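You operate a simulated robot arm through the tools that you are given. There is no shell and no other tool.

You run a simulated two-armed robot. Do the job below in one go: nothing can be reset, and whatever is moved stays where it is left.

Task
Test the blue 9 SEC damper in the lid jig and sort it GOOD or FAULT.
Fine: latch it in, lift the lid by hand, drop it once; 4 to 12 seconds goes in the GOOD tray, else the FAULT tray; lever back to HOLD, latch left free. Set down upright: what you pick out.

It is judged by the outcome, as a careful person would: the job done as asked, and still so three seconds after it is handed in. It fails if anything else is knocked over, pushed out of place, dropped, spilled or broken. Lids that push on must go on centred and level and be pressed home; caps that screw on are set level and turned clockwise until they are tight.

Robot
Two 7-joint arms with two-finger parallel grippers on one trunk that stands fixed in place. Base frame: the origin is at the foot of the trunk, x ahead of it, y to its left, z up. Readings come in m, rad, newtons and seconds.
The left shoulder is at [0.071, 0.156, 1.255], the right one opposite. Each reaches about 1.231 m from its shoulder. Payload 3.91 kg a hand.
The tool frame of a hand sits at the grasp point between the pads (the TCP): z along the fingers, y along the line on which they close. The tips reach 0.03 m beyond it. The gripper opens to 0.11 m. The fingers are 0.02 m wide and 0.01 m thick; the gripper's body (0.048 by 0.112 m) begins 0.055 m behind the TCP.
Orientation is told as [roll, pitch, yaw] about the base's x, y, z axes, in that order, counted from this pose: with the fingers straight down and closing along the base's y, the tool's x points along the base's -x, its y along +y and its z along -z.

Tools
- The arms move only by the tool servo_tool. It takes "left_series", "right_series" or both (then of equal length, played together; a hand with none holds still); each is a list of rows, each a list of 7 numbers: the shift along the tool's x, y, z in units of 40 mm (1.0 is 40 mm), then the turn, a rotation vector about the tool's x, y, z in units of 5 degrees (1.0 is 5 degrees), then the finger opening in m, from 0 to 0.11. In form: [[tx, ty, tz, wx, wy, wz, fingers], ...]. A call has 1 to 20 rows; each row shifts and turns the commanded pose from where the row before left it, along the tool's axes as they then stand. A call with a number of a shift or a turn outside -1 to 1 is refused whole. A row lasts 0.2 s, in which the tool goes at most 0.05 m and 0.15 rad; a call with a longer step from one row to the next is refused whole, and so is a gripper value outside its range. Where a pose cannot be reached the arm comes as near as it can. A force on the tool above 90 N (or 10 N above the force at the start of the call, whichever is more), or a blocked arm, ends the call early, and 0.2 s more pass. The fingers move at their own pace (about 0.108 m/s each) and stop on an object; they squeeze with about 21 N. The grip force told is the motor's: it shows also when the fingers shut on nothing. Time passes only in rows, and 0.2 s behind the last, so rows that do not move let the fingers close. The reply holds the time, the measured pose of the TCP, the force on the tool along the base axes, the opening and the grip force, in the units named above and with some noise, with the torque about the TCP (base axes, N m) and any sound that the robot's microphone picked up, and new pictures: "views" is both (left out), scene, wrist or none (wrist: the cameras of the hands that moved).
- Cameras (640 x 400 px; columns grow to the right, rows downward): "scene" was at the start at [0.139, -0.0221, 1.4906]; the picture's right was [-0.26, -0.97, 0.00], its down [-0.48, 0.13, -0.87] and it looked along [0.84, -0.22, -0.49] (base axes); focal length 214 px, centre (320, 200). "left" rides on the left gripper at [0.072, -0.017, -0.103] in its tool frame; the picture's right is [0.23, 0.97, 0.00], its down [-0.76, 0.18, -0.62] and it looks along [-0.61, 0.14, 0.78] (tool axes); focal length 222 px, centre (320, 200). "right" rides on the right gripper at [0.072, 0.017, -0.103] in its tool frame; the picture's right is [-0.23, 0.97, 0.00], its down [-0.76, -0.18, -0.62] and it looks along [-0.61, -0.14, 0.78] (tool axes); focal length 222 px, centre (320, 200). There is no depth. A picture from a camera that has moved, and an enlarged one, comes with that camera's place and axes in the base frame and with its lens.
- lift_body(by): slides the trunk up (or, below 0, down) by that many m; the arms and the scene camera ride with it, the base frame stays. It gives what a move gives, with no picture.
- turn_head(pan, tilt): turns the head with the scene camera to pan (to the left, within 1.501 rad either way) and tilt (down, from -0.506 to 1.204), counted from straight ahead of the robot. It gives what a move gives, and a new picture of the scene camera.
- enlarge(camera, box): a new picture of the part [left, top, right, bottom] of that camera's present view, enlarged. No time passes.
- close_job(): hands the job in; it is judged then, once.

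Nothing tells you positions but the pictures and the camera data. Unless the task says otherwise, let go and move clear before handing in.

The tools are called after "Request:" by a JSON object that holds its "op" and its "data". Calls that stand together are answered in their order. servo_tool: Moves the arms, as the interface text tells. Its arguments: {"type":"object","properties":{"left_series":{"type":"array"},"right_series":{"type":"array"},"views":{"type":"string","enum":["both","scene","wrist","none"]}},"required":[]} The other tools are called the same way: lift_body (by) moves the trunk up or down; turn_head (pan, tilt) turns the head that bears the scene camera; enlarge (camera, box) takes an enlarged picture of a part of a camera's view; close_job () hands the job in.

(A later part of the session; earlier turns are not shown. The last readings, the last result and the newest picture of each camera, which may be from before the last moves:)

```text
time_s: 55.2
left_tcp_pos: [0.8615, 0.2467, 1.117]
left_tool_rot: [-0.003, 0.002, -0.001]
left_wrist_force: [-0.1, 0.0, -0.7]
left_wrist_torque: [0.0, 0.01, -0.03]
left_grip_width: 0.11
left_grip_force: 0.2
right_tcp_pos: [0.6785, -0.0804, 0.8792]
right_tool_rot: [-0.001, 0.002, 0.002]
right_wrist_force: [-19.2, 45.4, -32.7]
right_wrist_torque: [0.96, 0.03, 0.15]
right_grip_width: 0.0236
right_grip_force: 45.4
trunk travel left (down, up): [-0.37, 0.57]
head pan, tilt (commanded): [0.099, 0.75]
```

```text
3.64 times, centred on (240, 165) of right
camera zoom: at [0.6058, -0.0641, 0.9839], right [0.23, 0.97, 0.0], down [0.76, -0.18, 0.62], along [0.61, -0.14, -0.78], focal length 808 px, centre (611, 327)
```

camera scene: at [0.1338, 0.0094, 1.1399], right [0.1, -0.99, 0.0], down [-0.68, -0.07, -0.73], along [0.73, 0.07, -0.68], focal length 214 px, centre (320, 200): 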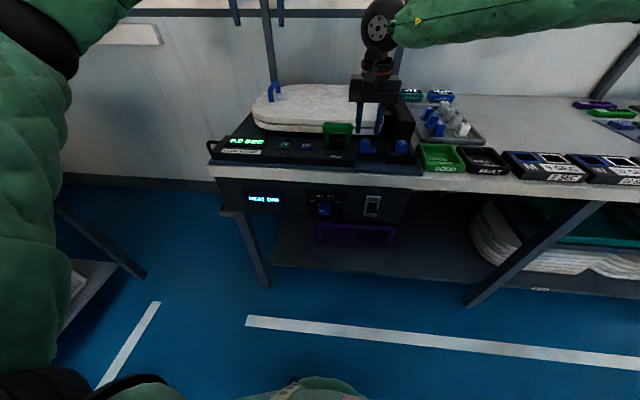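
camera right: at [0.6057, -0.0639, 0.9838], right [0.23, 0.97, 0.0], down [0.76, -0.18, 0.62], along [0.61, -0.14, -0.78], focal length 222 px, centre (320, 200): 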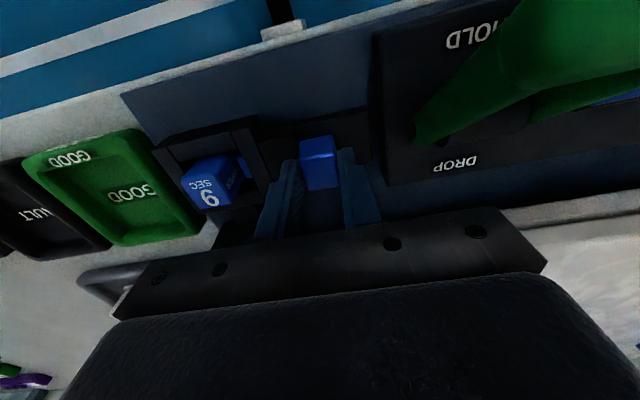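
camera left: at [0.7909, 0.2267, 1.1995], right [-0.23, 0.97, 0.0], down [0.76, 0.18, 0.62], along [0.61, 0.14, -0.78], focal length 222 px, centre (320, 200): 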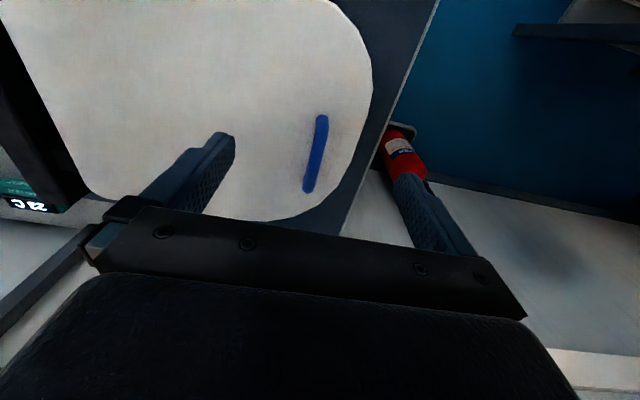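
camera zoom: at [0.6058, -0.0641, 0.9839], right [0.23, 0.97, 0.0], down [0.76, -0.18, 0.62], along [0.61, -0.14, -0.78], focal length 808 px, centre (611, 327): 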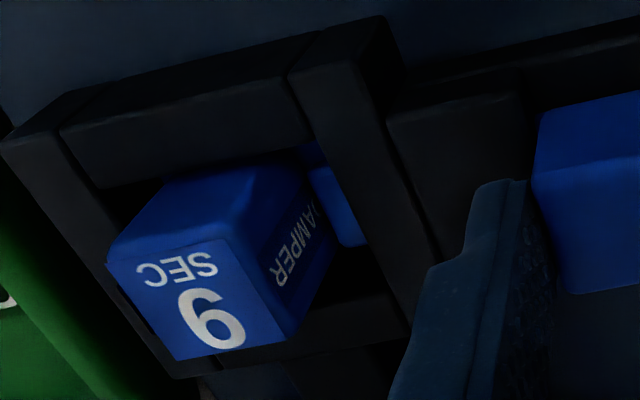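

The tab is hard against its stop (45 N, no movement) and the blue bolt shows inside the socket over the flange: latched. I relax, open and lift the right hand away.

Request:
{"op": "servo_tool", "data": {"right_series": [[0, 0.06, 0, 0, 0, 0, 0.0], [0, 0, 0, 0, 0, 0, 0.034], [0, 0, 0, 0, 0, 0, 0.034], [0, 0, -0.5, 0, 0, 0, 0.034], [0, 0, -1, 0, 0, 0, 0.034], [0, -0.5, -0.8, 0, 0, 0, 0.034], [0, 0, 0, 0, 0, 0, 0.034]], "views": "both"}}

Request:
{"op": "enlarge", "data": {"camera": "scene", "box": [230, 90, 440, 200]}}

Request:
{"op": "enlarge", "data": {"camera": "right", "box": [160, 40, 400, 200]}}

```text
time_s: 56.8
left_tcp_pos: [0.8618, 0.2454, 1.1145]
left_tool_rot: [0.0, 0.002, 0.002]
left_wrist_force: [0.8, -1.3, 0.6]
left_wrist_torque: [0.01, 0.0, -0.01]
left_grip_width: 0.1101
left_grip_force: 0.1
right_tcp_pos: [0.6783, -0.1023, 0.9729]
right_tool_rot: [0.0, 0.001, 0.0]
right_wrist_force: [0.5, 0.0, -0.3]
right_wrist_torque: [0.03, 0.0, -0.01]
right_grip_width: 0.034
right_grip_force: 0.0
trunk travel left (down, up): [-0.37, 0.57]
head pan, tilt (commanded): [0.099, 0.75]
camera scene: at [0.1347, 0.0096, 1.1397], right [0.1, -0.99, 0.0], down [-0.68, -0.07, -0.73], along [0.73, 0.07, -0.68], focal length 214 px, centre (320, 200)
camera right: at [0.6072, -0.0852, 1.0762], right [0.23, 0.97, 0.0], down [0.76, -0.18, 0.62], along [0.61, -0.14, -0.78], focal length 222 px, centre (320, 200)
```

scene: 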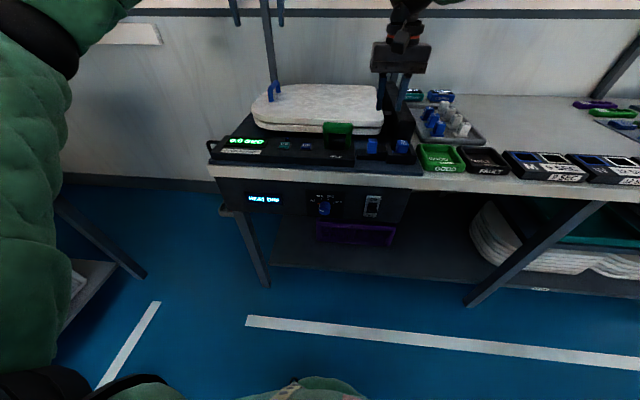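
right: 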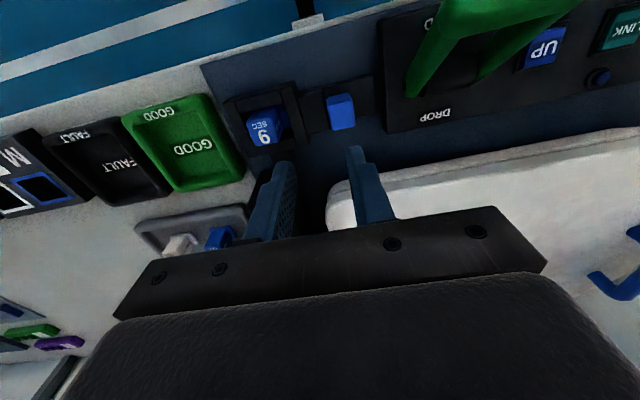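

```text
3.05 times, centred on (335, 145) of scene
camera zoom: at [0.1347, 0.0096, 1.1397], right [0.1, -0.99, 0.0], down [-0.68, -0.07, -0.73], along [0.73, 0.07, -0.68], focal length 654 px, centre (274, 368)
```

zoom: 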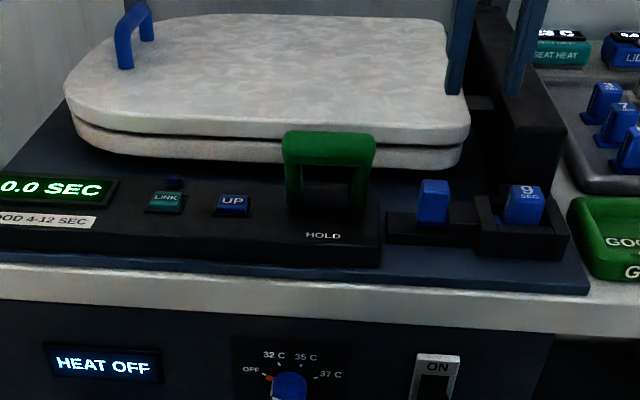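

```text
2.50 times, centred on (280, 120) of right
camera zoom: at [0.6072, -0.0852, 1.0762], right [0.23, 0.97, 0.0], down [0.76, -0.18, 0.62], along [0.61, -0.14, -0.78], focal length 555 px, centre (420, 400)
```

zoom: 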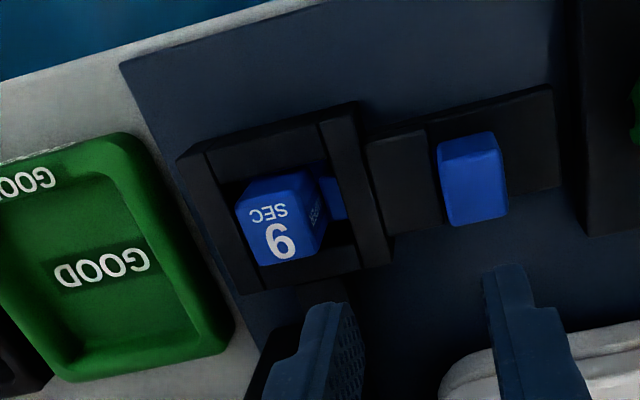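

The damper is latched. I check the LINK and UP fields on the panel for any change before working on the lid.

Request:
{"op": "enlarge", "data": {"camera": "scene", "box": [215, 115, 345, 175]}}

Request:
{"op": "enlarge", "data": {"camera": "scene", "box": [230, 70, 410, 150]}}

Request:
{"op": "enlarge", "data": {"camera": "left", "box": [180, 60, 460, 240]}}

```text
4.92 times, centred on (280, 145) of scene
camera zoom: at [0.1347, 0.0096, 1.1397], right [0.1, -0.99, 0.0], down [-0.68, -0.07, -0.73], along [0.73, 0.07, -0.68], focal length 1056 px, centre (517, 471)
```

zoom: 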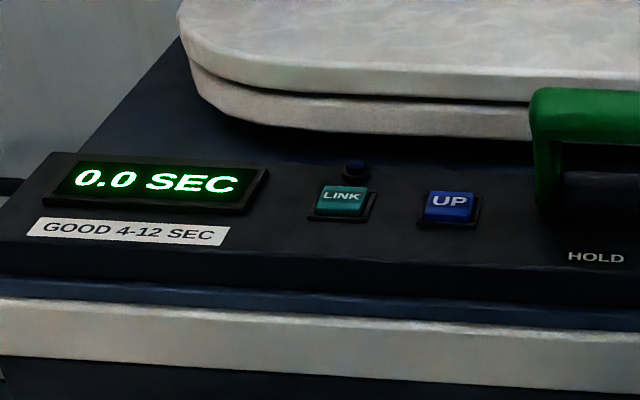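

```text
3.56 times, centred on (320, 110) of scene
camera zoom: at [0.1347, 0.0096, 1.1397], right [0.1, -0.99, 0.0], down [-0.68, -0.07, -0.73], along [0.73, 0.07, -0.68], focal length 763 px, centre (320, 520)
```

zoom: 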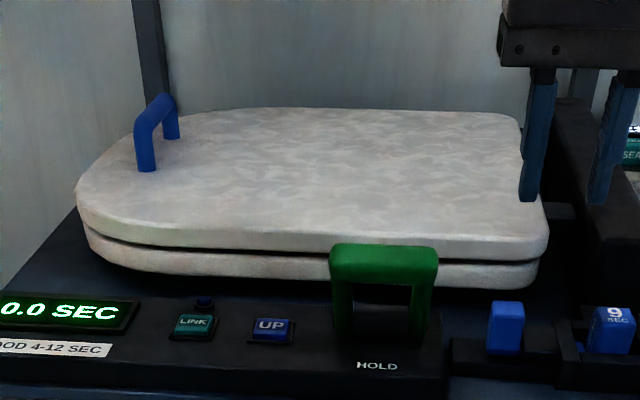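

```text
2.22 times, centred on (320, 150) of left
camera zoom: at [0.7897, 0.2277, 1.2196], right [-0.23, 0.97, 0.0], down [0.76, 0.18, 0.62], along [0.61, 0.14, -0.78], focal length 494 px, centre (320, 311)
```

zoom: 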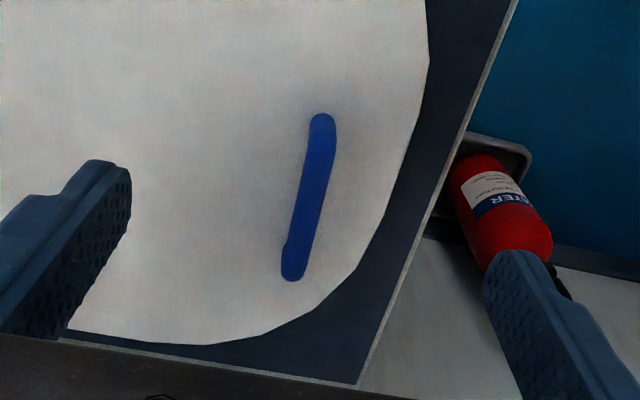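

LINK and UP look like push-buttons I need not touch, and the handle bar runs along x from about 0.88 to 0.99 at y 0.2525, top z about 0.925. Before grasping it I move the right hand aside and test, in free air, whether the left hand can follow the lid's arc.

Request:
{"op": "servo_tool", "data": {"left_series": [[-0.231, -0.578, -0.572, 0, 0, 0, 0.06], [-0.231, -0.578, -0.572, 0, 0, 0, 0.06], [-0.231, -0.578, -0.572, 0, 0, 0, 0.06], [-0.231, -0.578, -0.572, 0, 0, 0, 0.06], [-0.231, -0.578, -0.572, 0, 0, 0, 0.06], [-0.231, -0.578, -0.572, 0, 0, 0, 0.06], [-0.231, -0.578, -0.572, 0, 0, 0, 0.06], [-0.231, -0.578, -0.572, 0, 0, 0, 0.06], [0, 0, 0, 0, 0, 0, 0.06]], "right_series": [[0.1875, -1.0, -0.25, 0, 0, 0, 0.034], [0.1875, -1.0, -0.25, 0, 0, 0, 0.034], [0.1875, -1.0, -0.25, 0, 0, 0, 0.034], [0.1875, -1.0, -0.25, 0, 0, 0, 0.034], [0.1875, -1.0, -0.25, 0, 0, 0, 0.034], [0.1875, -1.0, -0.25, 0, 0, 0, 0.034], [0.1875, -1.0, -0.25, 0, 0, 0, 0.034], [0.1875, -1.0, -0.25, 0, 0, 0, 0.034], [0, 0, 0, 0, 0, 0, 0.034]], "views": "both"}}

```text
time_s: 58.8
left_tcp_pos: [0.9311, 0.0651, 1.293]
left_tool_rot: [-0.001, 0.001, -0.002]
left_wrist_force: [1.2, 1.0, -0.5]
left_wrist_torque: [-0.11, 0.04, -0.03]
left_grip_width: 0.06
left_grip_force: 0.2
left hand out of reach, approached as far as the arm can: row 8
right_tcp_pos: [0.6191, -0.4194, 1.0514]
right_tool_rot: [-0.003, 0.001, 0.0]
right_wrist_force: [0.1, 1.5, -0.3]
right_wrist_torque: [-0.04, 0.08, -0.01]
right_grip_width: 0.0343
right_grip_force: 0.1
trunk travel left (down, up): [-0.37, 0.57]
head pan, tilt (commanded): [0.099, 0.75]
camera scene: at [0.136, 0.0128, 1.1396], right [0.1, -0.99, 0.0], down [-0.68, -0.07, -0.73], along [0.73, 0.07, -0.68], focal length 214 px, centre (320, 200)
camera right: at [0.548, -0.4017, 1.1551], right [0.23, 0.97, 0.0], down [0.76, -0.18, 0.62], along [0.61, -0.14, -0.78], focal length 222 px, centre (320, 200)
camera left: at [0.8595, 0.0484, 1.3964], right [-0.23, 0.97, 0.0], down [0.76, 0.18, 0.62], along [0.61, 0.14, -0.78], focal length 222 px, centre (320, 200)
```

scene: 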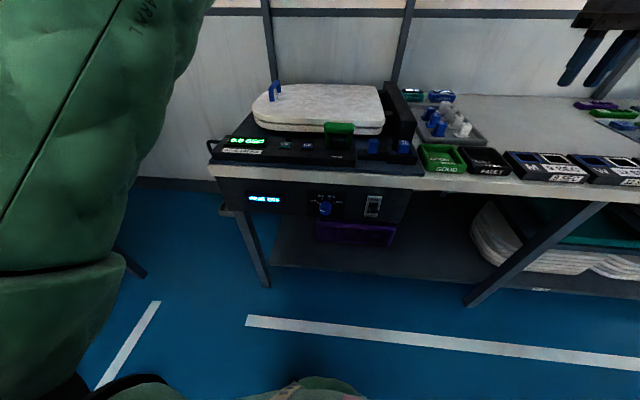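
right: 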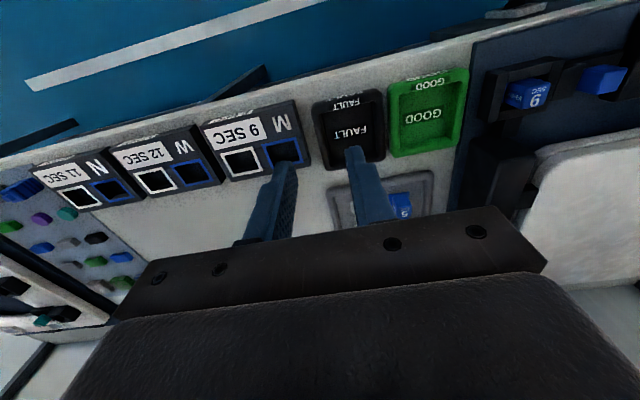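
left: 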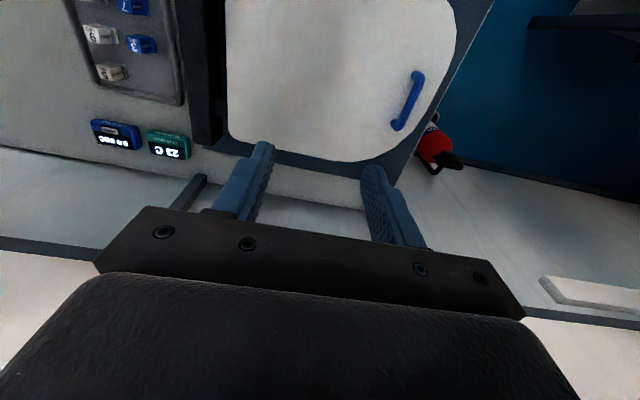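

The left hand meets a limit here because it is far above its shoulder. I raise the trunk 0.25 m and test the end of the arc again.

Request:
{"op": "lift_body", "data": {"by": 0.25}}

Request:
{"op": "servo_tool", "data": {"left_series": [[0, 0, 1, 0, 0, 0, 0.06], [0, 0, 1, 0, 0, 0, 0.06], [0, 0, 1, 0, 0, 0, 0.06], [0, -0.2, 1, 0, 0, 0, 0.06], [0, -0.4, 1, 0, 0, 0, 0.06], [0, -0.5, 1, 0, 0, 0, 0.06], [0, -1, 0, 0, 0, 0, 0.06], [0, -1, 0, 0, 0, 0, 0.06], [0, -1, 0, 0, 0, 0, 0.06], [0, -1, 0, 0, 0, 0, 0.06], [0, 0, 0, 0, 0, 0, 0.06]], "views": "scene"}}

```text
time_s: 61.4
left_tcp_pos: [0.9287, 0.0622, 1.5436]
left_tool_rot: [-0.001, 0.0, 0.003]
left_wrist_force: [0.7, -0.8, -0.8]
left_wrist_torque: [0.01, 0.02, -0.02]
left_grip_width: 0.0602
left_grip_force: 0.1
right_tcp_pos: [0.6178, -0.4214, 1.3011]
right_tool_rot: [-0.001, 0.001, 0.001]
right_wrist_force: [0.1, -0.3, 0.0]
right_wrist_torque: [-0.01, 0.0, -0.01]
right_grip_width: 0.034
right_grip_force: 0.0
trunk travel left (down, up): [-0.62, 0.32]
head pan, tilt (commanded): [0.099, 0.75]
```

```text
time_s: 63.8
left_tcp_pos: [0.9279, -0.1395, 1.3026]
left_tool_rot: [-0.002, 0.001, 0.002]
left_wrist_force: [-0.1, 0.7, -0.3]
left_wrist_torque: [0.0, 0.03, -0.02]
left_grip_width: 0.0599
left_grip_force: 0.0
right_tcp_pos: [0.6168, -0.4206, 1.3015]
right_tool_rot: [-0.003, -0.001, 0.0]
right_wrist_force: [-0.5, 0.9, 0.3]
right_wrist_torque: [-0.03, -0.01, 0.01]
right_grip_width: 0.034
right_grip_force: 0.1
trunk travel left (down, up): [-0.62, 0.32]
head pan, tilt (commanded): [0.099, 0.75]
camera scene: at [0.1336, 0.0106, 1.39], right [0.1, -0.99, 0.0], down [-0.68, -0.07, -0.73], along [0.73, 0.07, -0.68], focal length 214 px, centre (320, 200)
```

scene: 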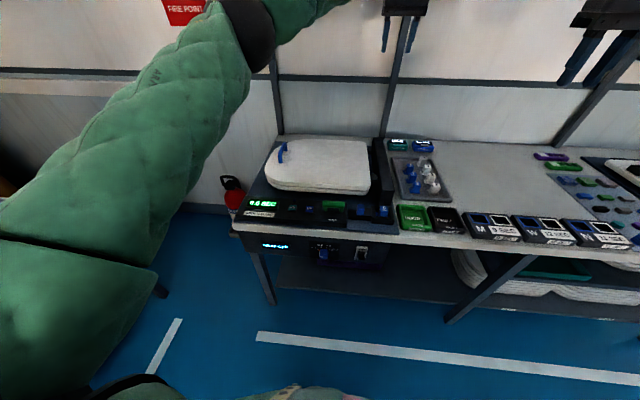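

The left hand reaches the end of the arc from this trunk height. I set the trunk to a middle height (down 0.115 m), suitable for both start and end of the lift, and test the far end again.

Request:
{"op": "lift_body", "data": {"by": -0.115}}

Request:
{"op": "servo_tool", "data": {"left_series": [[0, 0, -1, 0, 0, 0, 0.06], [0, 0, -1, 0, 0, 0, 0.06], [0, 0, -0.5, 0, 0, 0, 0.06], [0, -0.75, 0, 0, 0, 0, 0.06], [0, -0.75, 0, 0, 0, 0, 0.06], [0, 0, 0, 0, 0, 0, 0.06]], "views": "scene"}}

```text
time_s: 65.2
left_tcp_pos: [0.928, -0.1411, 1.1893]
left_tool_rot: [0.001, -0.001, 0.002]
left_wrist_force: [0.7, 0.6, 0.2]
left_wrist_torque: [0.0, 0.0, -0.01]
left_grip_width: 0.06
left_grip_force: 0.0
right_tcp_pos: [0.6177, -0.4213, 1.1859]
right_tool_rot: [0.001, -0.002, -0.001]
right_wrist_force: [-0.9, 0.1, -0.3]
right_wrist_torque: [0.02, 0.02, -0.01]
right_grip_width: 0.0338
right_grip_force: 0.1
trunk travel left (down, up): [-0.505, 0.435]
head pan, tilt (commanded): [0.099, 0.75]
```

```text
time_s: 66.6
left_tcp_pos: [0.9184, -0.1978, 1.2858]
left_tool_rot: [-0.002, 0.0, 0.003]
left_wrist_force: [0.3, -0.1, 0.4]
left_wrist_torque: [-0.04, 0.03, -0.05]
left_grip_width: 0.0599
left_grip_force: 0.1
left hand out of reach, approached as far as the arm can: row 5
right_tcp_pos: [0.6164, -0.4212, 1.1861]
right_tool_rot: [0.001, 0.001, -0.004]
right_wrist_force: [-0.1, -0.5, -0.3]
right_wrist_torque: [-0.02, 0.0, 0.02]
right_grip_width: 0.0336
right_grip_force: 0.0
trunk travel left (down, up): [-0.505, 0.435]
head pan, tilt (commanded): [0.099, 0.75]
camera scene: at [0.1341, 0.0101, 1.2749], right [0.1, -0.99, 0.0], down [-0.68, -0.07, -0.73], along [0.73, 0.07, -0.68], focal length 214 px, centre (320, 200)
```

scene: 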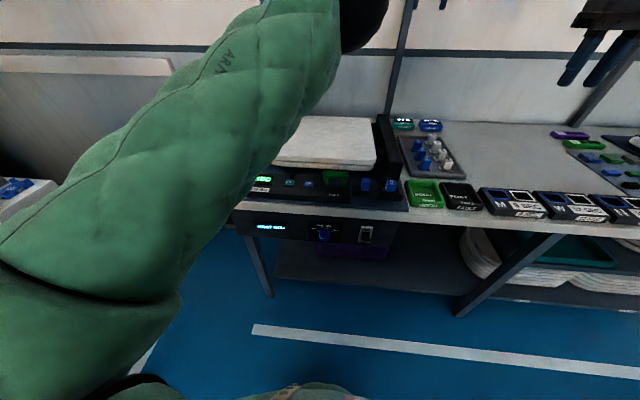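

The left hand can follow nearly the whole arc from here. Now I take it to just above the lid handle.

Request:
{"op": "servo_tool", "data": {"left_series": [[-0.0146, 0.9375, 0.554, 0, 0, 0, 0.05], [-0.0146, 0.9375, 0.554, 0, 0, 0, 0.05], [-0.0146, 0.9375, 0.554, 0, 0, 0, 0.05], [-0.0146, 0.9375, 0.554, 0, 0, 0, 0.05], [-0.0146, 0.9375, 0.554, 0, 0, 0, 0.05], [-0.0146, 0.9375, 0.554, 0, 0, 0, 0.05], [-0.0146, 0.9375, 0.554, 0, 0, 0, 0.05], [-0.0146, 0.9375, 0.554, 0, 0, 0, 0.05], [-0.0146, 0.9375, 0.554, 0, 0, 0, 0.05], [-0.0146, 0.9375, 0.554, 0, 0, 0, 0.05], [-0.0146, 0.9375, 0.554, 0, 0, 0, 0.05], [-0.0146, 0.9375, 0.554, 0, 0, 0, 0.05], [0, 0, 0, 0, 0, 0, 0.05]], "views": "both"}}

Request:
{"op": "enlarge", "data": {"camera": "left", "box": [220, 80, 420, 220]}}

Request:
{"op": "enlarge", "data": {"camera": "scene", "box": [230, 80, 400, 210]}}

```text
time_s: 69.4
left_tcp_pos: [0.93, -0.1839, 1.2756]
left_tool_rot: [0.002, 0.001, 0.0]
left_wrist_force: [-0.4, -0.1, -0.1]
left_wrist_torque: [0.0, -0.01, -0.02]
left_grip_width: 0.0499
left_grip_force: 0.0
left hand out of reach, approached as far as the arm can: row 1, 2, 3, 4, 5, 6, 7, 8, 9, 10, 11, 12
right_tcp_pos: [0.6182, -0.4219, 1.1872]
right_tool_rot: [0.001, 0.001, 0.002]
right_wrist_force: [-0.4, 0.2, -0.4]
right_wrist_torque: [0.03, 0.0, -0.01]
right_grip_width: 0.034
right_grip_force: 0.0
trunk travel left (down, up): [-0.505, 0.435]
head pan, tilt (commanded): [0.099, 0.75]
camera scene: at [0.1337, 0.009, 1.2749], right [0.1, -0.99, 0.0], down [-0.68, -0.07, -0.73], along [0.73, 0.07, -0.68], focal length 214 px, centre (320, 200)
camera left: at [0.8579, -0.2003, 1.3797], right [-0.23, 0.97, 0.0], down [0.76, 0.18, 0.62], along [0.61, 0.14, -0.78], focal length 222 px, centre (320, 200)
```

scene: 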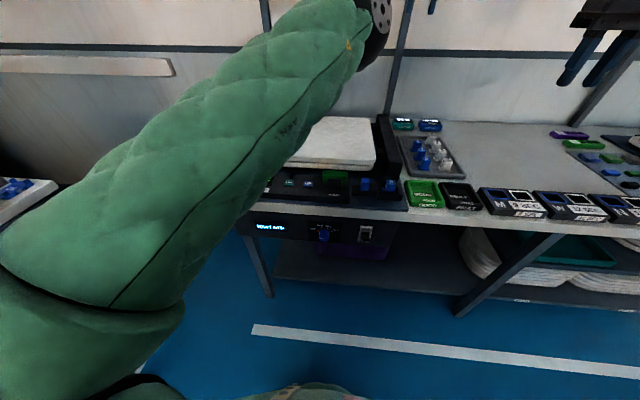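
left: 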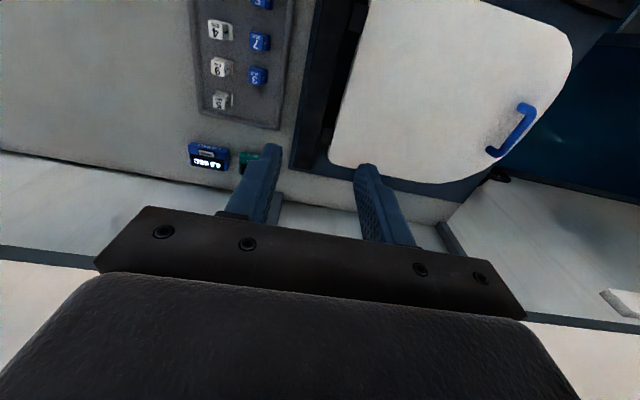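

```text
2.86 times, centred on (320, 150) of left
camera zoom: at [0.8579, -0.2003, 1.3797], right [-0.23, 0.97, 0.0], down [0.76, 0.18, 0.62], along [0.61, 0.14, -0.78], focal length 635 px, centre (320, 343)
```

zoom: 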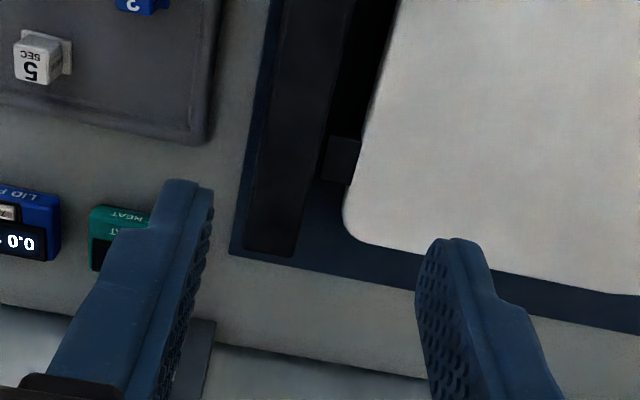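

```text
3.08 times, centred on (315, 145) of scene
camera zoom: at [0.1337, 0.009, 1.2749], right [0.1, -0.99, 0.0], down [-0.68, -0.07, -0.73], along [0.73, 0.07, -0.68], focal length 660 px, centre (335, 369)
```

zoom: 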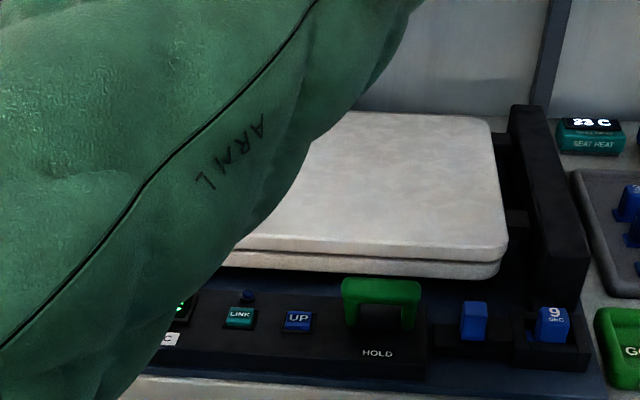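

The left arm got stuck near full stretch. I pull it back toward the robot first.

Request:
{"op": "servo_tool", "data": {"left_series": [[0.5, 0, 0, 0, 0, 0, 0.05], [1, 0, 0, 0, 0, 0, 0.05], [1, 0, 0, 0, 0, 0, 0.05], [0, 0, 0, 0, 0, 0, 0.05]], "views": "none"}}

```text
time_s: 70.4
left_tcp_pos: [0.9303, -0.1827, 1.2752]
left_tool_rot: [0.002, 0.003, 0.002]
left_wrist_force: [-0.7, 0.6, -0.3]
left_wrist_torque: [-0.03, -0.01, 0.01]
left_grip_width: 0.0501
left_grip_force: 0.0
left hand out of reach, approached as far as the arm can: row 1, 2, 3
right_tcp_pos: [0.6183, -0.4224, 1.1858]
right_tool_rot: [-0.001, 0.0, 0.0]
right_wrist_force: [-0.2, -0.3, -0.3]
right_wrist_torque: [0.01, -0.01, 0.02]
right_grip_width: 0.0342
right_grip_force: 0.1
trunk travel left (down, up): [-0.505, 0.435]
head pan, tilt (commanded): [0.099, 0.75]
```

Even moving back is refused, so the arm may be pinned at a joint limit. I try small moves in other directions.

Request:
{"op": "servo_tool", "data": {"left_series": [[0, 0, 0.25, 0, 0, 0, 0.05], [0, 0, 0.25, 0, 0, 0, 0.05], [0, 0, 0.25, 0, 0, 0, 0.05], [0, 0, 0.25, 0, 0, 0, 0.05]], "views": "none"}}

Request:
{"op": "servo_tool", "data": {"left_series": [[0, 0.2, 0, 0, 0, 0, 0.05], [0, 0.2, 0, 0, 0, 0, 0.05], [0, 0.2, 0, 0, 0, 0, 0.05], [0, 0.2, 0, 0, 0, 0, 0.05]], "views": "none"}}

Request:
{"op": "servo_tool", "data": {"left_series": [[0, 0, 0, 0, 0, 0.5, 0.05], [0, 0, 0, 0, 0, 0.5, 0.05], [0, 0, 0, 0, 0, 0.5, 0.05], [0, 0, 0, 0, 0, 0.5, 0.05]], "views": "none"}}

```text
time_s: 71.4
left_tcp_pos: [0.93, -0.1829, 1.2763]
left_tool_rot: [0.002, 0.001, 0.001]
left_wrist_force: [-0.5, 0.3, -0.1]
left_wrist_torque: [0.0, 0.01, 0.0]
left_grip_width: 0.0502
left_grip_force: 0.1
left hand out of reach, approached as far as the arm can: row 1, 2, 3, 4
right_tcp_pos: [0.6173, -0.422, 1.1864]
right_tool_rot: [0.003, 0.001, -0.001]
right_wrist_force: [0.4, 0.6, -0.6]
right_wrist_torque: [0.01, -0.01, 0.01]
right_grip_width: 0.0338
right_grip_force: 0.1
trunk travel left (down, up): [-0.505, 0.435]
head pan, tilt (commanded): [0.099, 0.75]
```

```text
time_s: 72.4
left_tcp_pos: [0.9306, -0.1817, 1.2766]
left_tool_rot: [-0.002, 0.001, 0.001]
left_wrist_force: [0.8, 0.0, 0.4]
left_wrist_torque: [-0.02, 0.01, -0.04]
left_grip_width: 0.05
left_grip_force: 0.1
left hand out of reach, approached as far as the arm can: row 1, 2, 3, 4
right_tcp_pos: [0.6193, -0.4218, 1.1861]
right_tool_rot: [0.0, 0.001, 0.001]
right_wrist_force: [-0.4, 0.3, 0.4]
right_wrist_torque: [-0.02, 0.03, -0.02]
right_grip_width: 0.0337
right_grip_force: 0.0
trunk travel left (down, up): [-0.505, 0.435]
head pan, tilt (commanded): [0.099, 0.75]
```

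```text
time_s: 73.4
left_tcp_pos: [0.9302, -0.1836, 1.2764]
left_tool_rot: [-0.001, 0.0, -0.172]
left_wrist_force: [0.0, -1.0, 0.0]
left_wrist_torque: [0.0, 0.01, -0.01]
left_grip_width: 0.0501
left_grip_force: 0.1
right_tcp_pos: [0.6172, -0.4213, 1.1874]
right_tool_rot: [0.0, 0.0, 0.0]
right_wrist_force: [-0.1, 0.4, -0.8]
right_wrist_torque: [0.01, 0.02, 0.02]
right_grip_width: 0.034
right_grip_force: 0.0
trunk travel left (down, up): [-0.505, 0.435]
head pan, tilt (commanded): [0.099, 0.75]
```

A hand yaw of 10° works, so it was a wrist-roll limit. I now try moving back out with this yaw.

Request:
{"op": "servo_tool", "data": {"left_series": [[0.2, 0.3, 0, 0, 0, 0, 0.05], [0.2, 0.3, 0, 0, 0, 0, 0.05], [0.2, 0.3, 0, 0, 0, 0, 0.05], [0.2, 0.3, 0, 0, 0, 0, 0.05], [0, 0, 0, 0, 0, 0, 0.05]], "views": "none"}}

```text
time_s: 74.6
left_tcp_pos: [0.9305, -0.1825, 1.2767]
left_tool_rot: [0.0, 0.0, -0.172]
left_wrist_force: [0.2, -0.8, -0.6]
left_wrist_torque: [-0.01, 0.02, 0.02]
left_grip_width: 0.0501
left_grip_force: 0.0
left hand out of reach, approached as far as the arm can: row 1, 2, 3, 4
right_tcp_pos: [0.6175, -0.4216, 1.1862]
right_tool_rot: [-0.001, -0.001, 0.0]
right_wrist_force: [-1.0, -1.0, 0.2]
right_wrist_torque: [-0.02, 0.02, 0.0]
right_grip_width: 0.034
right_grip_force: 0.1
trunk travel left (down, up): [-0.505, 0.435]
head pan, tilt (commanded): [0.099, 0.75]
```

Still pinned, as if the elbow were fully straight. I try a move sideways around the shoulder (tangential), which should not need the elbow to bend.

Request:
{"op": "servo_tool", "data": {"left_series": [[-0.1, 0.49, 0, 0, 0, 0, 0.05], [-0.1, 0.49, 0, 0, 0, 0, 0.05], [0, 0, 0, 0, 0, 0, 0.05]], "views": "none"}}

Request:
{"op": "servo_tool", "data": {"left_series": [[0, 0, 0, 0, -0.5, 0, 0.05], [0, 0, 0, 0, -0.5, 0, 0.05], [0, 0, 0, 0, 0, 0, 0.05]], "views": "none"}}

```text
time_s: 75.4
left_tcp_pos: [0.9457, -0.1474, 1.2773]
left_tool_rot: [0.0, 0.004, -0.173]
left_wrist_force: [0.2, -0.6, 0.7]
left_wrist_torque: [0.01, 0.01, 0.0]
left_grip_width: 0.0502
left_grip_force: 0.1
right_tcp_pos: [0.6171, -0.4219, 1.1868]
right_tool_rot: [0.003, 0.001, 0.001]
right_wrist_force: [-0.8, 0.8, 0.2]
right_wrist_torque: [0.02, -0.03, 0.0]
right_grip_width: 0.034
right_grip_force: 0.1
trunk travel left (down, up): [-0.505, 0.435]
head pan, tilt (commanded): [0.099, 0.75]
```

```text
time_s: 76.2
left_tcp_pos: [0.946, -0.1462, 1.2773]
left_tool_rot: [0.001, 0.003, -0.173]
left_wrist_force: [0.0, -0.7, 0.0]
left_wrist_torque: [-0.02, -0.01, 0.0]
left_grip_width: 0.0501
left_grip_force: 0.1
left hand out of reach, approached as far as the arm can: row 2
right_tcp_pos: [0.6173, -0.4223, 1.1851]
right_tool_rot: [0.0, 0.0, 0.0]
right_wrist_force: [0.5, 0.0, -0.2]
right_wrist_torque: [-0.02, 0.0, 0.02]
right_grip_width: 0.0341
right_grip_force: 0.0
trunk travel left (down, up): [-0.505, 0.435]
head pan, tilt (commanded): [0.099, 0.75]
```

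The tangential move worked, so it is the straight-elbow singularity. I try a tangential move in the vertical plane (down and slightly forward) so the elbow gets to bend.

Request:
{"op": "servo_tool", "data": {"left_series": [[-0.35, -0.08, 0.9, 0, 0, 0, 0.05], [-0.35, -0.08, 0.9, 0, 0, 0, 0.05], [-0.35, -0.08, 0.9, 0, 0, 0, 0.05], [0, 0, 0, 0, 0, 0, 0.05]], "views": "none"}}

Request:
{"op": "servo_tool", "data": {"left_series": [[0.5, 0, 0.5, 0, 0, 0, 0.05], [0.5, 0, 0.5, 0, 0, 0, 0.05], [0, 0, 0, 0, 0, 0, 0.05]], "views": "none"}}

```text
time_s: 77.2
left_tcp_pos: [0.9821, -0.1646, 1.1683]
left_tool_rot: [0.0, 0.003, -0.173]
left_wrist_force: [-0.2, 0.0, 0.2]
left_wrist_torque: [0.04, -0.03, -0.02]
left_grip_width: 0.0499
left_grip_force: 0.1
right_tcp_pos: [0.6173, -0.423, 1.186]
right_tool_rot: [0.001, -0.003, 0.001]
right_wrist_force: [-0.6, -0.4, 0.4]
right_wrist_torque: [0.02, -0.01, 0.0]
right_grip_width: 0.0339
right_grip_force: 0.1
trunk travel left (down, up): [-0.505, 0.435]
head pan, tilt (commanded): [0.099, 0.75]
```

```text
time_s: 78.0
left_tcp_pos: [0.9447, -0.1557, 1.1266]
left_tool_rot: [0.002, 0.004, -0.171]
left_wrist_force: [-0.4, 0.5, -0.2]
left_wrist_torque: [0.0, 0.02, 0.0]
left_grip_width: 0.0501
left_grip_force: 0.1
right_tcp_pos: [0.6202, -0.4234, 1.1852]
right_tool_rot: [0.0, 0.001, 0.0]
right_wrist_force: [1.3, -0.2, -0.3]
right_wrist_torque: [-0.02, 0.02, -0.05]
right_grip_width: 0.034
right_grip_force: 0.0
trunk travel left (down, up): [-0.505, 0.435]
head pan, tilt (commanded): [0.099, 0.75]
```

The arm is free again. I undo the yaw and bring the left hand over to above the lid handle, staying away from full stretch.

Request:
{"op": "servo_tool", "data": {"left_series": [[0, 0, 0, 0, 0, -1, 0.05], [0, 0, 0, 0, 0, -0.98, 0.05], [0.0455, 0.927, 0.227, 0, 0, 0, 0.05], [0.0455, 0.927, 0.227, 0, 0, 0, 0.05], [0.0455, 0.927, 0.227, 0, 0, 0, 0.05], [0.0455, 0.927, 0.227, 0, 0, 0, 0.05], [0.0455, 0.927, 0.227, 0, 0, 0, 0.05], [0.0455, 0.927, 0.227, 0, 0, 0, 0.05], [0.0455, 0.927, 0.227, 0, 0, 0, 0.05], [0.0455, 0.927, 0.227, 0, 0, 0, 0.05], [0.0455, 0.927, 0.227, 0, 0, 0, 0.05], [0.0455, 0.927, 0.227, 0, 0, 0, 0.05], [0.0455, 0.927, 0.227, 0, 0, 0, 0.05], [0, 0, 0, 0, 0, 0, 0.05]], "views": "both"}}

Request:
{"op": "enlarge", "data": {"camera": "left", "box": [220, 80, 420, 220]}}

Request:
{"op": "enlarge", "data": {"camera": "scene", "box": [230, 60, 400, 210]}}

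```text
time_s: 81.0
left_tcp_pos: [0.9228, 0.2525, 1.0288]
left_tool_rot: [0.002, 0.002, 0.001]
left_wrist_force: [0.3, -0.8, -0.1]
left_wrist_torque: [0.02, -0.01, 0.0]
left_grip_width: 0.0501
left_grip_force: 0.1
right_tcp_pos: [0.6171, -0.4213, 1.1862]
right_tool_rot: [0.003, -0.001, -0.001]
right_wrist_force: [0.2, 0.5, -0.5]
right_wrist_torque: [0.0, 0.0, -0.01]
right_grip_width: 0.034
right_grip_force: 0.0
trunk travel left (down, up): [-0.505, 0.435]
head pan, tilt (commanded): [0.099, 0.75]
camera scene: at [0.1337, 0.0084, 1.2749], right [0.1, -0.99, 0.0], down [-0.68, -0.07, -0.73], along [0.73, 0.07, -0.68], focal length 214 px, centre (320, 200)
camera left: at [0.8514, 0.2351, 1.133], right [-0.23, 0.97, 0.0], down [0.76, 0.18, 0.62], along [0.6, 0.14, -0.78], focal length 222 px, centre (320, 200)
```

scene: 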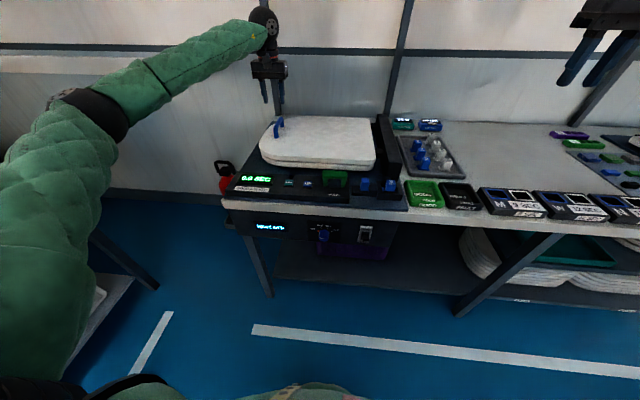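
left: 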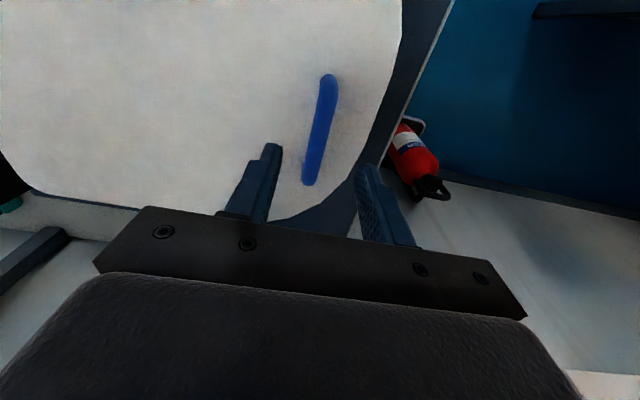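

```text
2.86 times, centred on (320, 150) of left
camera zoom: at [0.8514, 0.2351, 1.133], right [-0.23, 0.97, 0.0], down [0.76, 0.18, 0.62], along [0.6, 0.14, -0.78], focal length 635 px, centre (320, 343)
```

zoom: 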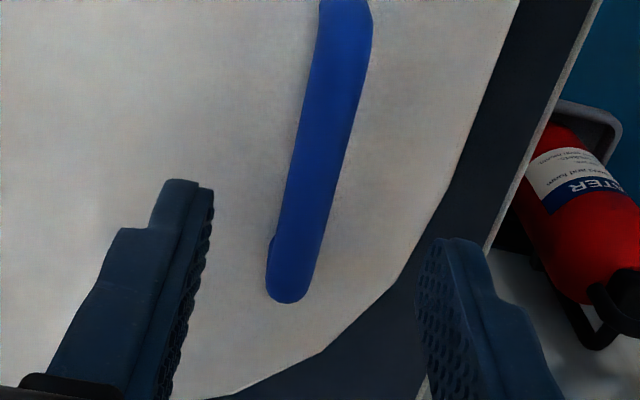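

```text
2.67 times, centred on (315, 135) of scene
camera zoom: at [0.1337, 0.0084, 1.2749], right [0.1, -0.99, 0.0], down [-0.68, -0.07, -0.73], along [0.73, 0.07, -0.68], focal length 572 px, centre (333, 373)
```

zoom: 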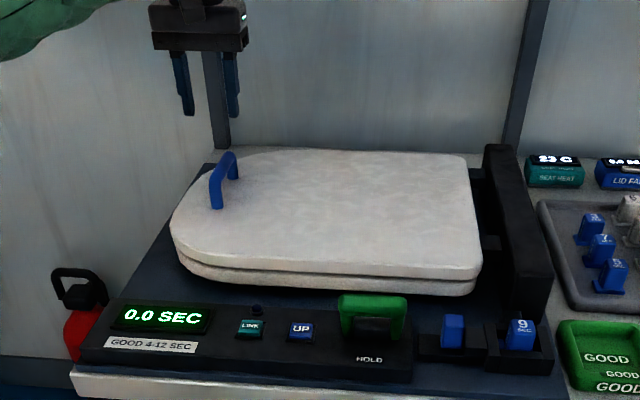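

The left fingers straddle the handle bar laterally. I lower to grip it near the finger tips and close.

Request:
{"op": "servo_tool", "data": {"left_series": [[0, 0, 0.717, 0, 0, 0, 0.05], [0, 0, 0.717, 0, 0, 0, 0.05], [0, 0, 0.717, 0, 0, 0, 0.05], [0, 0, 0, 0, 0, 0, 0.05]], "views": "both"}}

Request:
{"op": "enlarge", "data": {"camera": "left", "box": [220, 60, 420, 220]}}

Request:
{"op": "enlarge", "data": {"camera": "scene", "box": [230, 60, 400, 210]}}

```text
time_s: 82.0
left_tcp_pos: [0.9244, 0.255, 0.9424]
left_tool_rot: [-0.001, 0.002, 0.0]
left_wrist_force: [-0.5, 0.5, -0.3]
left_wrist_torque: [0.0, 0.0, 0.01]
left_grip_width: 0.0501
left_grip_force: 0.0
right_tcp_pos: [0.6175, -0.4221, 1.1872]
right_tool_rot: [0.0, -0.002, -0.001]
right_wrist_force: [-0.1, -0.3, -0.1]
right_wrist_torque: [-0.02, -0.01, 0.03]
right_grip_width: 0.0339
right_grip_force: 0.1
trunk travel left (down, up): [-0.505, 0.435]
head pan, tilt (commanded): [0.099, 0.75]
camera scene: at [0.1332, 0.009, 1.275], right [0.1, -0.99, 0.0], down [-0.68, -0.07, -0.73], along [0.73, 0.07, -0.68], focal length 214 px, centre (320, 200)
camera left: at [0.8523, 0.2372, 1.0456], right [-0.23, 0.97, 0.0], down [0.76, 0.18, 0.62], along [0.61, 0.14, -0.78], focal length 222 px, centre (320, 200)
```

scene: 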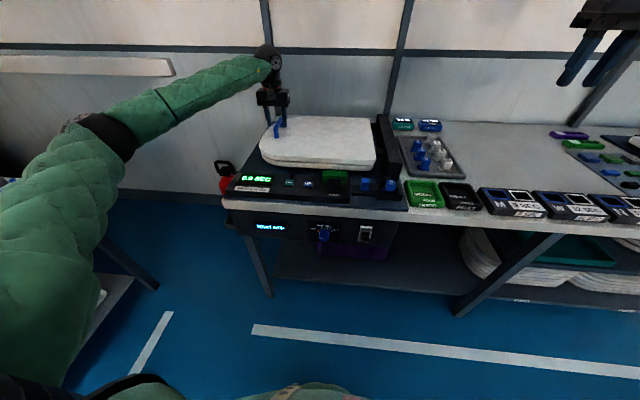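
left: 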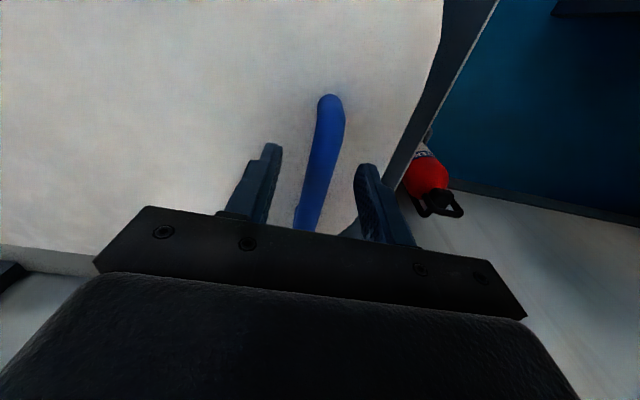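

```text
2.50 times, centred on (320, 140) of left
camera zoom: at [0.8523, 0.2372, 1.0456], right [-0.23, 0.97, 0.0], down [0.76, 0.18, 0.62], along [0.61, 0.14, -0.78], focal length 555 px, centre (320, 350)
```

zoom: 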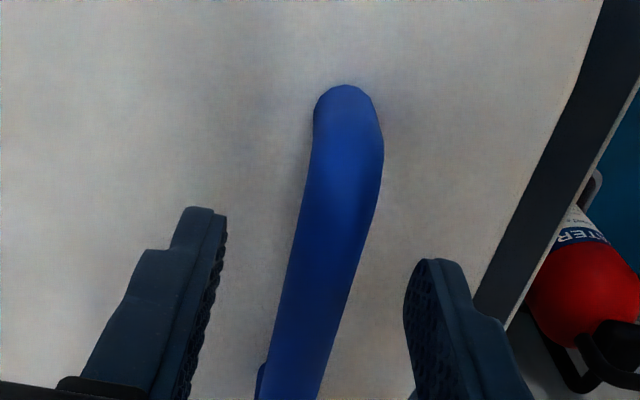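

```text
2.67 times, centred on (315, 135) of scene
camera zoom: at [0.1332, 0.009, 1.275], right [0.1, -0.99, 0.0], down [-0.68, -0.07, -0.73], along [0.73, 0.07, -0.68], focal length 572 px, centre (333, 373)
```

zoom: 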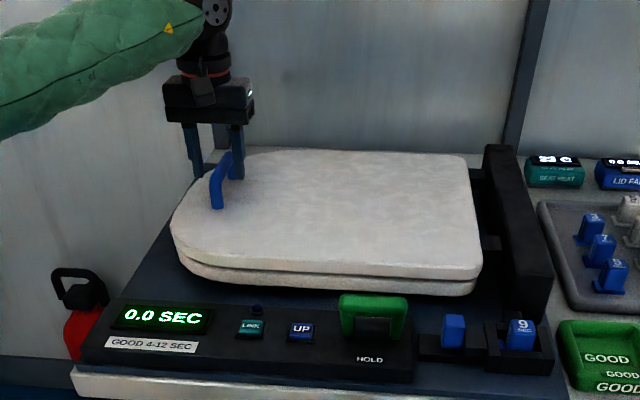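

The bar is nicely between the fingers. I close on it.

Request:
{"op": "servo_tool", "data": {"left_series": [[0, 0, 0, 0, 0, 0, 0.02], [0, 0, 0, 0, 0, 0, 0.0], [0, 0, 0, 0, 0, 0, 0.0], [0, 0, 0, 0, 0, 0, 0.0]], "views": "wrist"}}

Request:
{"op": "enlarge", "data": {"camera": "left", "box": [220, 60, 420, 220]}}

```text
time_s: 83.0
left_tcp_pos: [0.9235, 0.2556, 0.9408]
left_tool_rot: [0.001, 0.003, 0.001]
left_wrist_force: [2.7, 1.2, -1.6]
left_wrist_torque: [0.03, -0.35, 0.07]
left_grip_width: 0.0175
left_grip_force: 44.5
right_tcp_pos: [0.619, -0.4215, 1.1863]
right_tool_rot: [0.0, -0.001, 0.001]
right_wrist_force: [0.1, 0.4, -0.4]
right_wrist_torque: [-0.03, 0.0, 0.0]
right_grip_width: 0.0339
right_grip_force: 0.1
trunk travel left (down, up): [-0.505, 0.435]
head pan, tilt (commanded): [0.099, 0.75]
camera left: at [0.8529, 0.2377, 1.0449], right [-0.23, 0.97, 0.0], down [0.76, 0.18, 0.62], along [0.6, 0.14, -0.78], focal length 222 px, centre (320, 200)
```

left: 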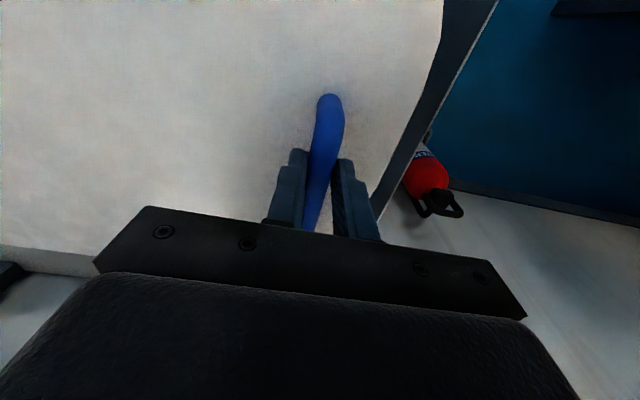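

```text
2.50 times, centred on (320, 140) of left
camera zoom: at [0.8529, 0.2377, 1.0449], right [-0.23, 0.97, 0.0], down [0.76, 0.18, 0.62], along [0.6, 0.14, -0.78], focal length 555 px, centre (320, 350)
```

zoom: 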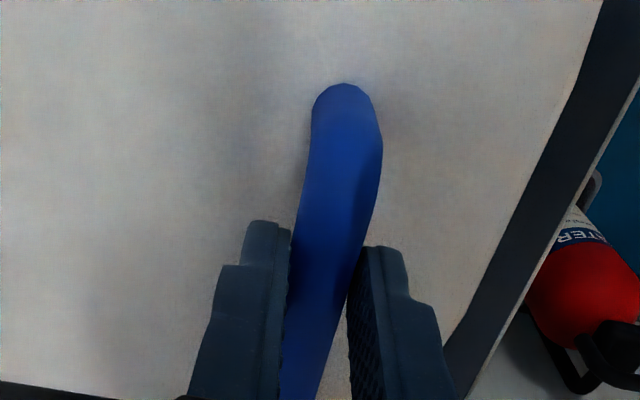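

The handle is gripped (17.5 mm bar). I begin lifting along an arc about the hinge, first 10 degrees in small steps, checking the side force.

Request:
{"op": "servo_tool", "data": {"left_series": [[0, -0.059, -0.361, 0, 0, 0, 0.0], [0, -0.071, -0.3585, 0, 0, 0, 0.0], [0, -0.084, -0.356, 0, 0, 0, 0.0], [0, -0.096, -0.3525, 0, 0, 0, 0.0], [0, -0.108, -0.349, 0, 0, 0, 0.0]], "views": "both"}}

```text
time_s: 84.2
left_tcp_pos: [0.9238, 0.2412, 1.0127]
left_tool_rot: [0.0, 0.001, 0.005]
left_wrist_force: [14.6, 26.9, 1.5]
left_wrist_torque: [0.72, -1.19, 0.06]
left_grip_width: 0.0179
left_grip_force: 45.1
right_tcp_pos: [0.6177, -0.4193, 1.1865]
right_tool_rot: [-0.001, 0.0, -0.001]
right_wrist_force: [0.2, 0.3, -0.8]
right_wrist_torque: [0.02, -0.01, 0.0]
right_grip_width: 0.0339
right_grip_force: 0.1
trunk travel left (down, up): [-0.505, 0.435]
head pan, tilt (commanded): [0.099, 0.75]
camera scene: at [0.1349, 0.0114, 1.2749], right [0.1, -0.99, 0.0], down [-0.68, -0.07, -0.73], along [0.73, 0.07, -0.68], focal length 214 px, centre (320, 200)
camera left: at [0.8527, 0.2224, 1.1169], right [-0.23, 0.97, 0.0], down [0.76, 0.18, 0.62], along [0.6, 0.14, -0.78], focal length 222 px, centre (320, 200)
```

scene: 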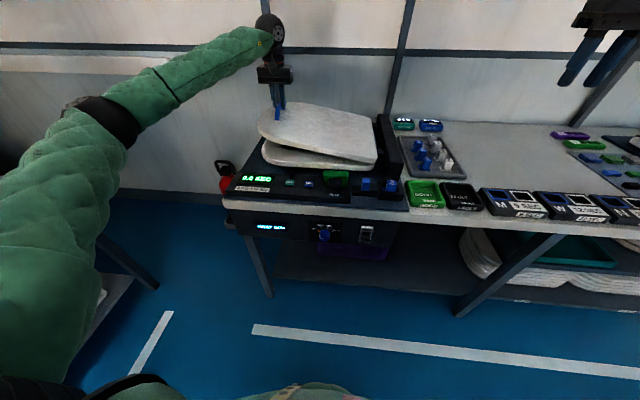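
left: 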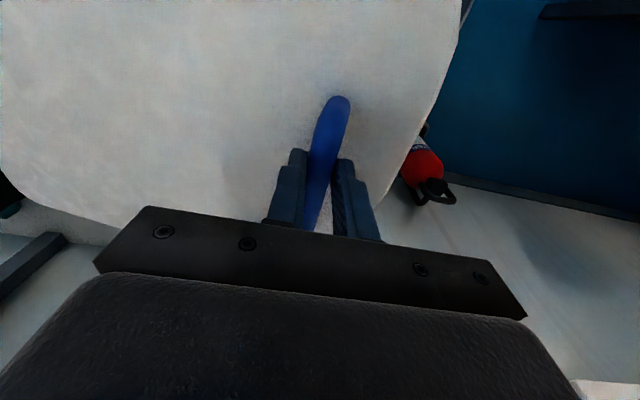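

The lid is rising. A side force of 27 N says my arc turns in a little too fast, so I correct the arc and continue in small portions.

Request:
{"op": "servo_tool", "data": {"left_series": [[0, -0.0625, -0.3625, 0, 0, 0, 0.0], [0, -0.126, -0.3585, 0, 0, 0, 0.0], [0, -0.139, -0.354, 0, 0, 0, 0.0], [0, -0.151, -0.349, 0, 0, 0, 0.0]], "views": "none"}}

```text
time_s: 85.2
left_tcp_pos: [0.9236, 0.2183, 1.0677]
left_tool_rot: [0.0, 0.005, -0.001]
left_wrist_force: [19.4, 15.3, 0.0]
left_wrist_torque: [0.53, -0.83, 0.28]
left_grip_width: 0.0179
left_grip_force: 45.5
right_tcp_pos: [0.6195, -0.419, 1.1861]
right_tool_rot: [0.001, 0.001, -0.001]
right_wrist_force: [-0.2, 0.5, -0.8]
right_wrist_torque: [0.02, -0.02, 0.0]
right_grip_width: 0.0339
right_grip_force: 0.0
trunk travel left (down, up): [-0.505, 0.435]
head pan, tilt (commanded): [0.099, 0.75]
```

The side force is down to 15 N. I refine the arc (hinge about y -0.187, z 0.875) and go on.

Request:
{"op": "servo_tool", "data": {"left_series": [[-0.025, -0.1575, -0.422, 0, 0, 0, 0.0], [0, -0.222, -0.431, 0, 0, 0, 0.0], [0, -0.2405, -0.421, 0, 0, 0, 0.0], [0, -0.2585, -0.41, 0, 0, 0, 0.0]], "views": "none"}}

```text
time_s: 86.2
left_tcp_pos: [0.9243, 0.1772, 1.1371]
left_tool_rot: [0.002, 0.006, -0.003]
left_wrist_force: [-17.7, -19.9, -21.1]
left_wrist_torque: [-0.49, -0.49, 0.74]
left_grip_width: 0.0174
left_grip_force: 45.2
right_tcp_pos: [0.6175, -0.4235, 1.1856]
right_tool_rot: [0.0, 0.0, -0.001]
right_wrist_force: [0.4, 0.2, -0.6]
right_wrist_torque: [-0.03, 0.01, 0.03]
right_grip_width: 0.0339
right_grip_force: 0.0
trunk travel left (down, up): [-0.505, 0.435]
head pan, tilt (commanded): [0.099, 0.75]
```

The measured points now fix the arc well (radius about 0.416 m). I correct and continue, four steps at a time.

Request:
{"op": "servo_tool", "data": {"left_series": [[0, -0.41, -0.351, 0, 0, 0, 0.0], [0, -0.29, -0.349, 0, 0, 0, 0.0], [0, -0.305, -0.3355, 0, 0, 0, 0.0], [0, -0.319, -0.322, 0, 0, 0, 0.0]], "views": "scene"}}

```text
time_s: 87.2
left_tcp_pos: [0.925, 0.1288, 1.1921]
left_tool_rot: [0.002, 0.004, 0.0]
left_wrist_force: [-18.2, -12.4, -22.0]
left_wrist_torque: [-0.36, -0.38, 0.65]
left_grip_width: 0.0176
left_grip_force: 45.1
right_tcp_pos: [0.6176, -0.4228, 1.1854]
right_tool_rot: [0.002, 0.001, 0.0]
right_wrist_force: [0.7, 0.1, 0.1]
right_wrist_torque: [-0.01, -0.01, -0.03]
right_grip_width: 0.034
right_grip_force: 0.1
trunk travel left (down, up): [-0.505, 0.435]
head pan, tilt (commanded): [0.099, 0.75]
camera scene: at [0.1336, 0.008, 1.2749], right [0.1, -0.99, 0.0], down [-0.68, -0.07, -0.73], along [0.73, 0.07, -0.68], focal length 214 px, centre (320, 200)
```

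scene: 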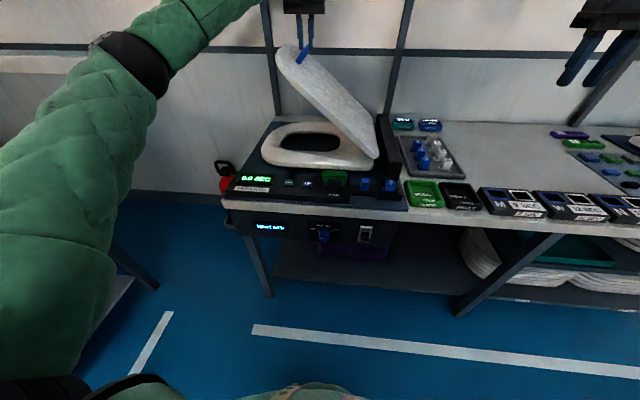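

The lid is at about 45° and following well. I continue five more steps.

Request:
{"op": "servo_tool", "data": {"left_series": [[0.03, -0.333, -0.308, 0, 0, 0, 0.0], [0, -0.346, -0.293, 0, 0, 0, 0.0], [0, -0.3585, -0.278, 0, 0, 0, 0.0], [0, -0.37, -0.2615, 0, 0, 0, 0.0], [0, -0.381, -0.245, 0, 0, 0, 0.0]], "views": "scene"}}

```text
time_s: 88.4
left_tcp_pos: [0.9243, 0.0574, 1.2472]
left_tool_rot: [0.002, 0.003, 0.0]
left_wrist_force: [-0.4, -0.3, 0.3]
left_wrist_torque: [0.0, -0.02, -0.02]
left_grip_width: 0.0005
left_grip_force: 37.7
right_tcp_pos: [0.6194, -0.4225, 1.1854]
right_tool_rot: [0.002, -0.001, 0.0]
right_wrist_force: [0.3, -0.3, -0.5]
right_wrist_torque: [0.01, 0.0, 0.0]
right_grip_width: 0.0342
right_grip_force: 0.0
trunk travel left (down, up): [-0.505, 0.435]
head pan, tilt (commanded): [0.099, 0.75]
camera scene: at [0.134, 0.0079, 1.2749], right [0.1, -0.99, 0.0], down [-0.68, -0.07, -0.73], along [0.73, 0.07, -0.68], focal length 214 px, centre (320, 200)
```

scene: 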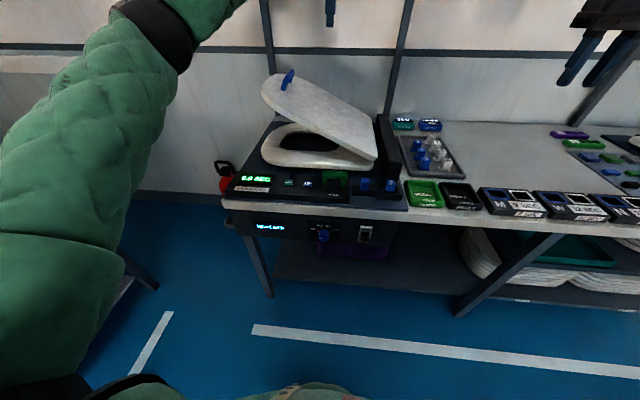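

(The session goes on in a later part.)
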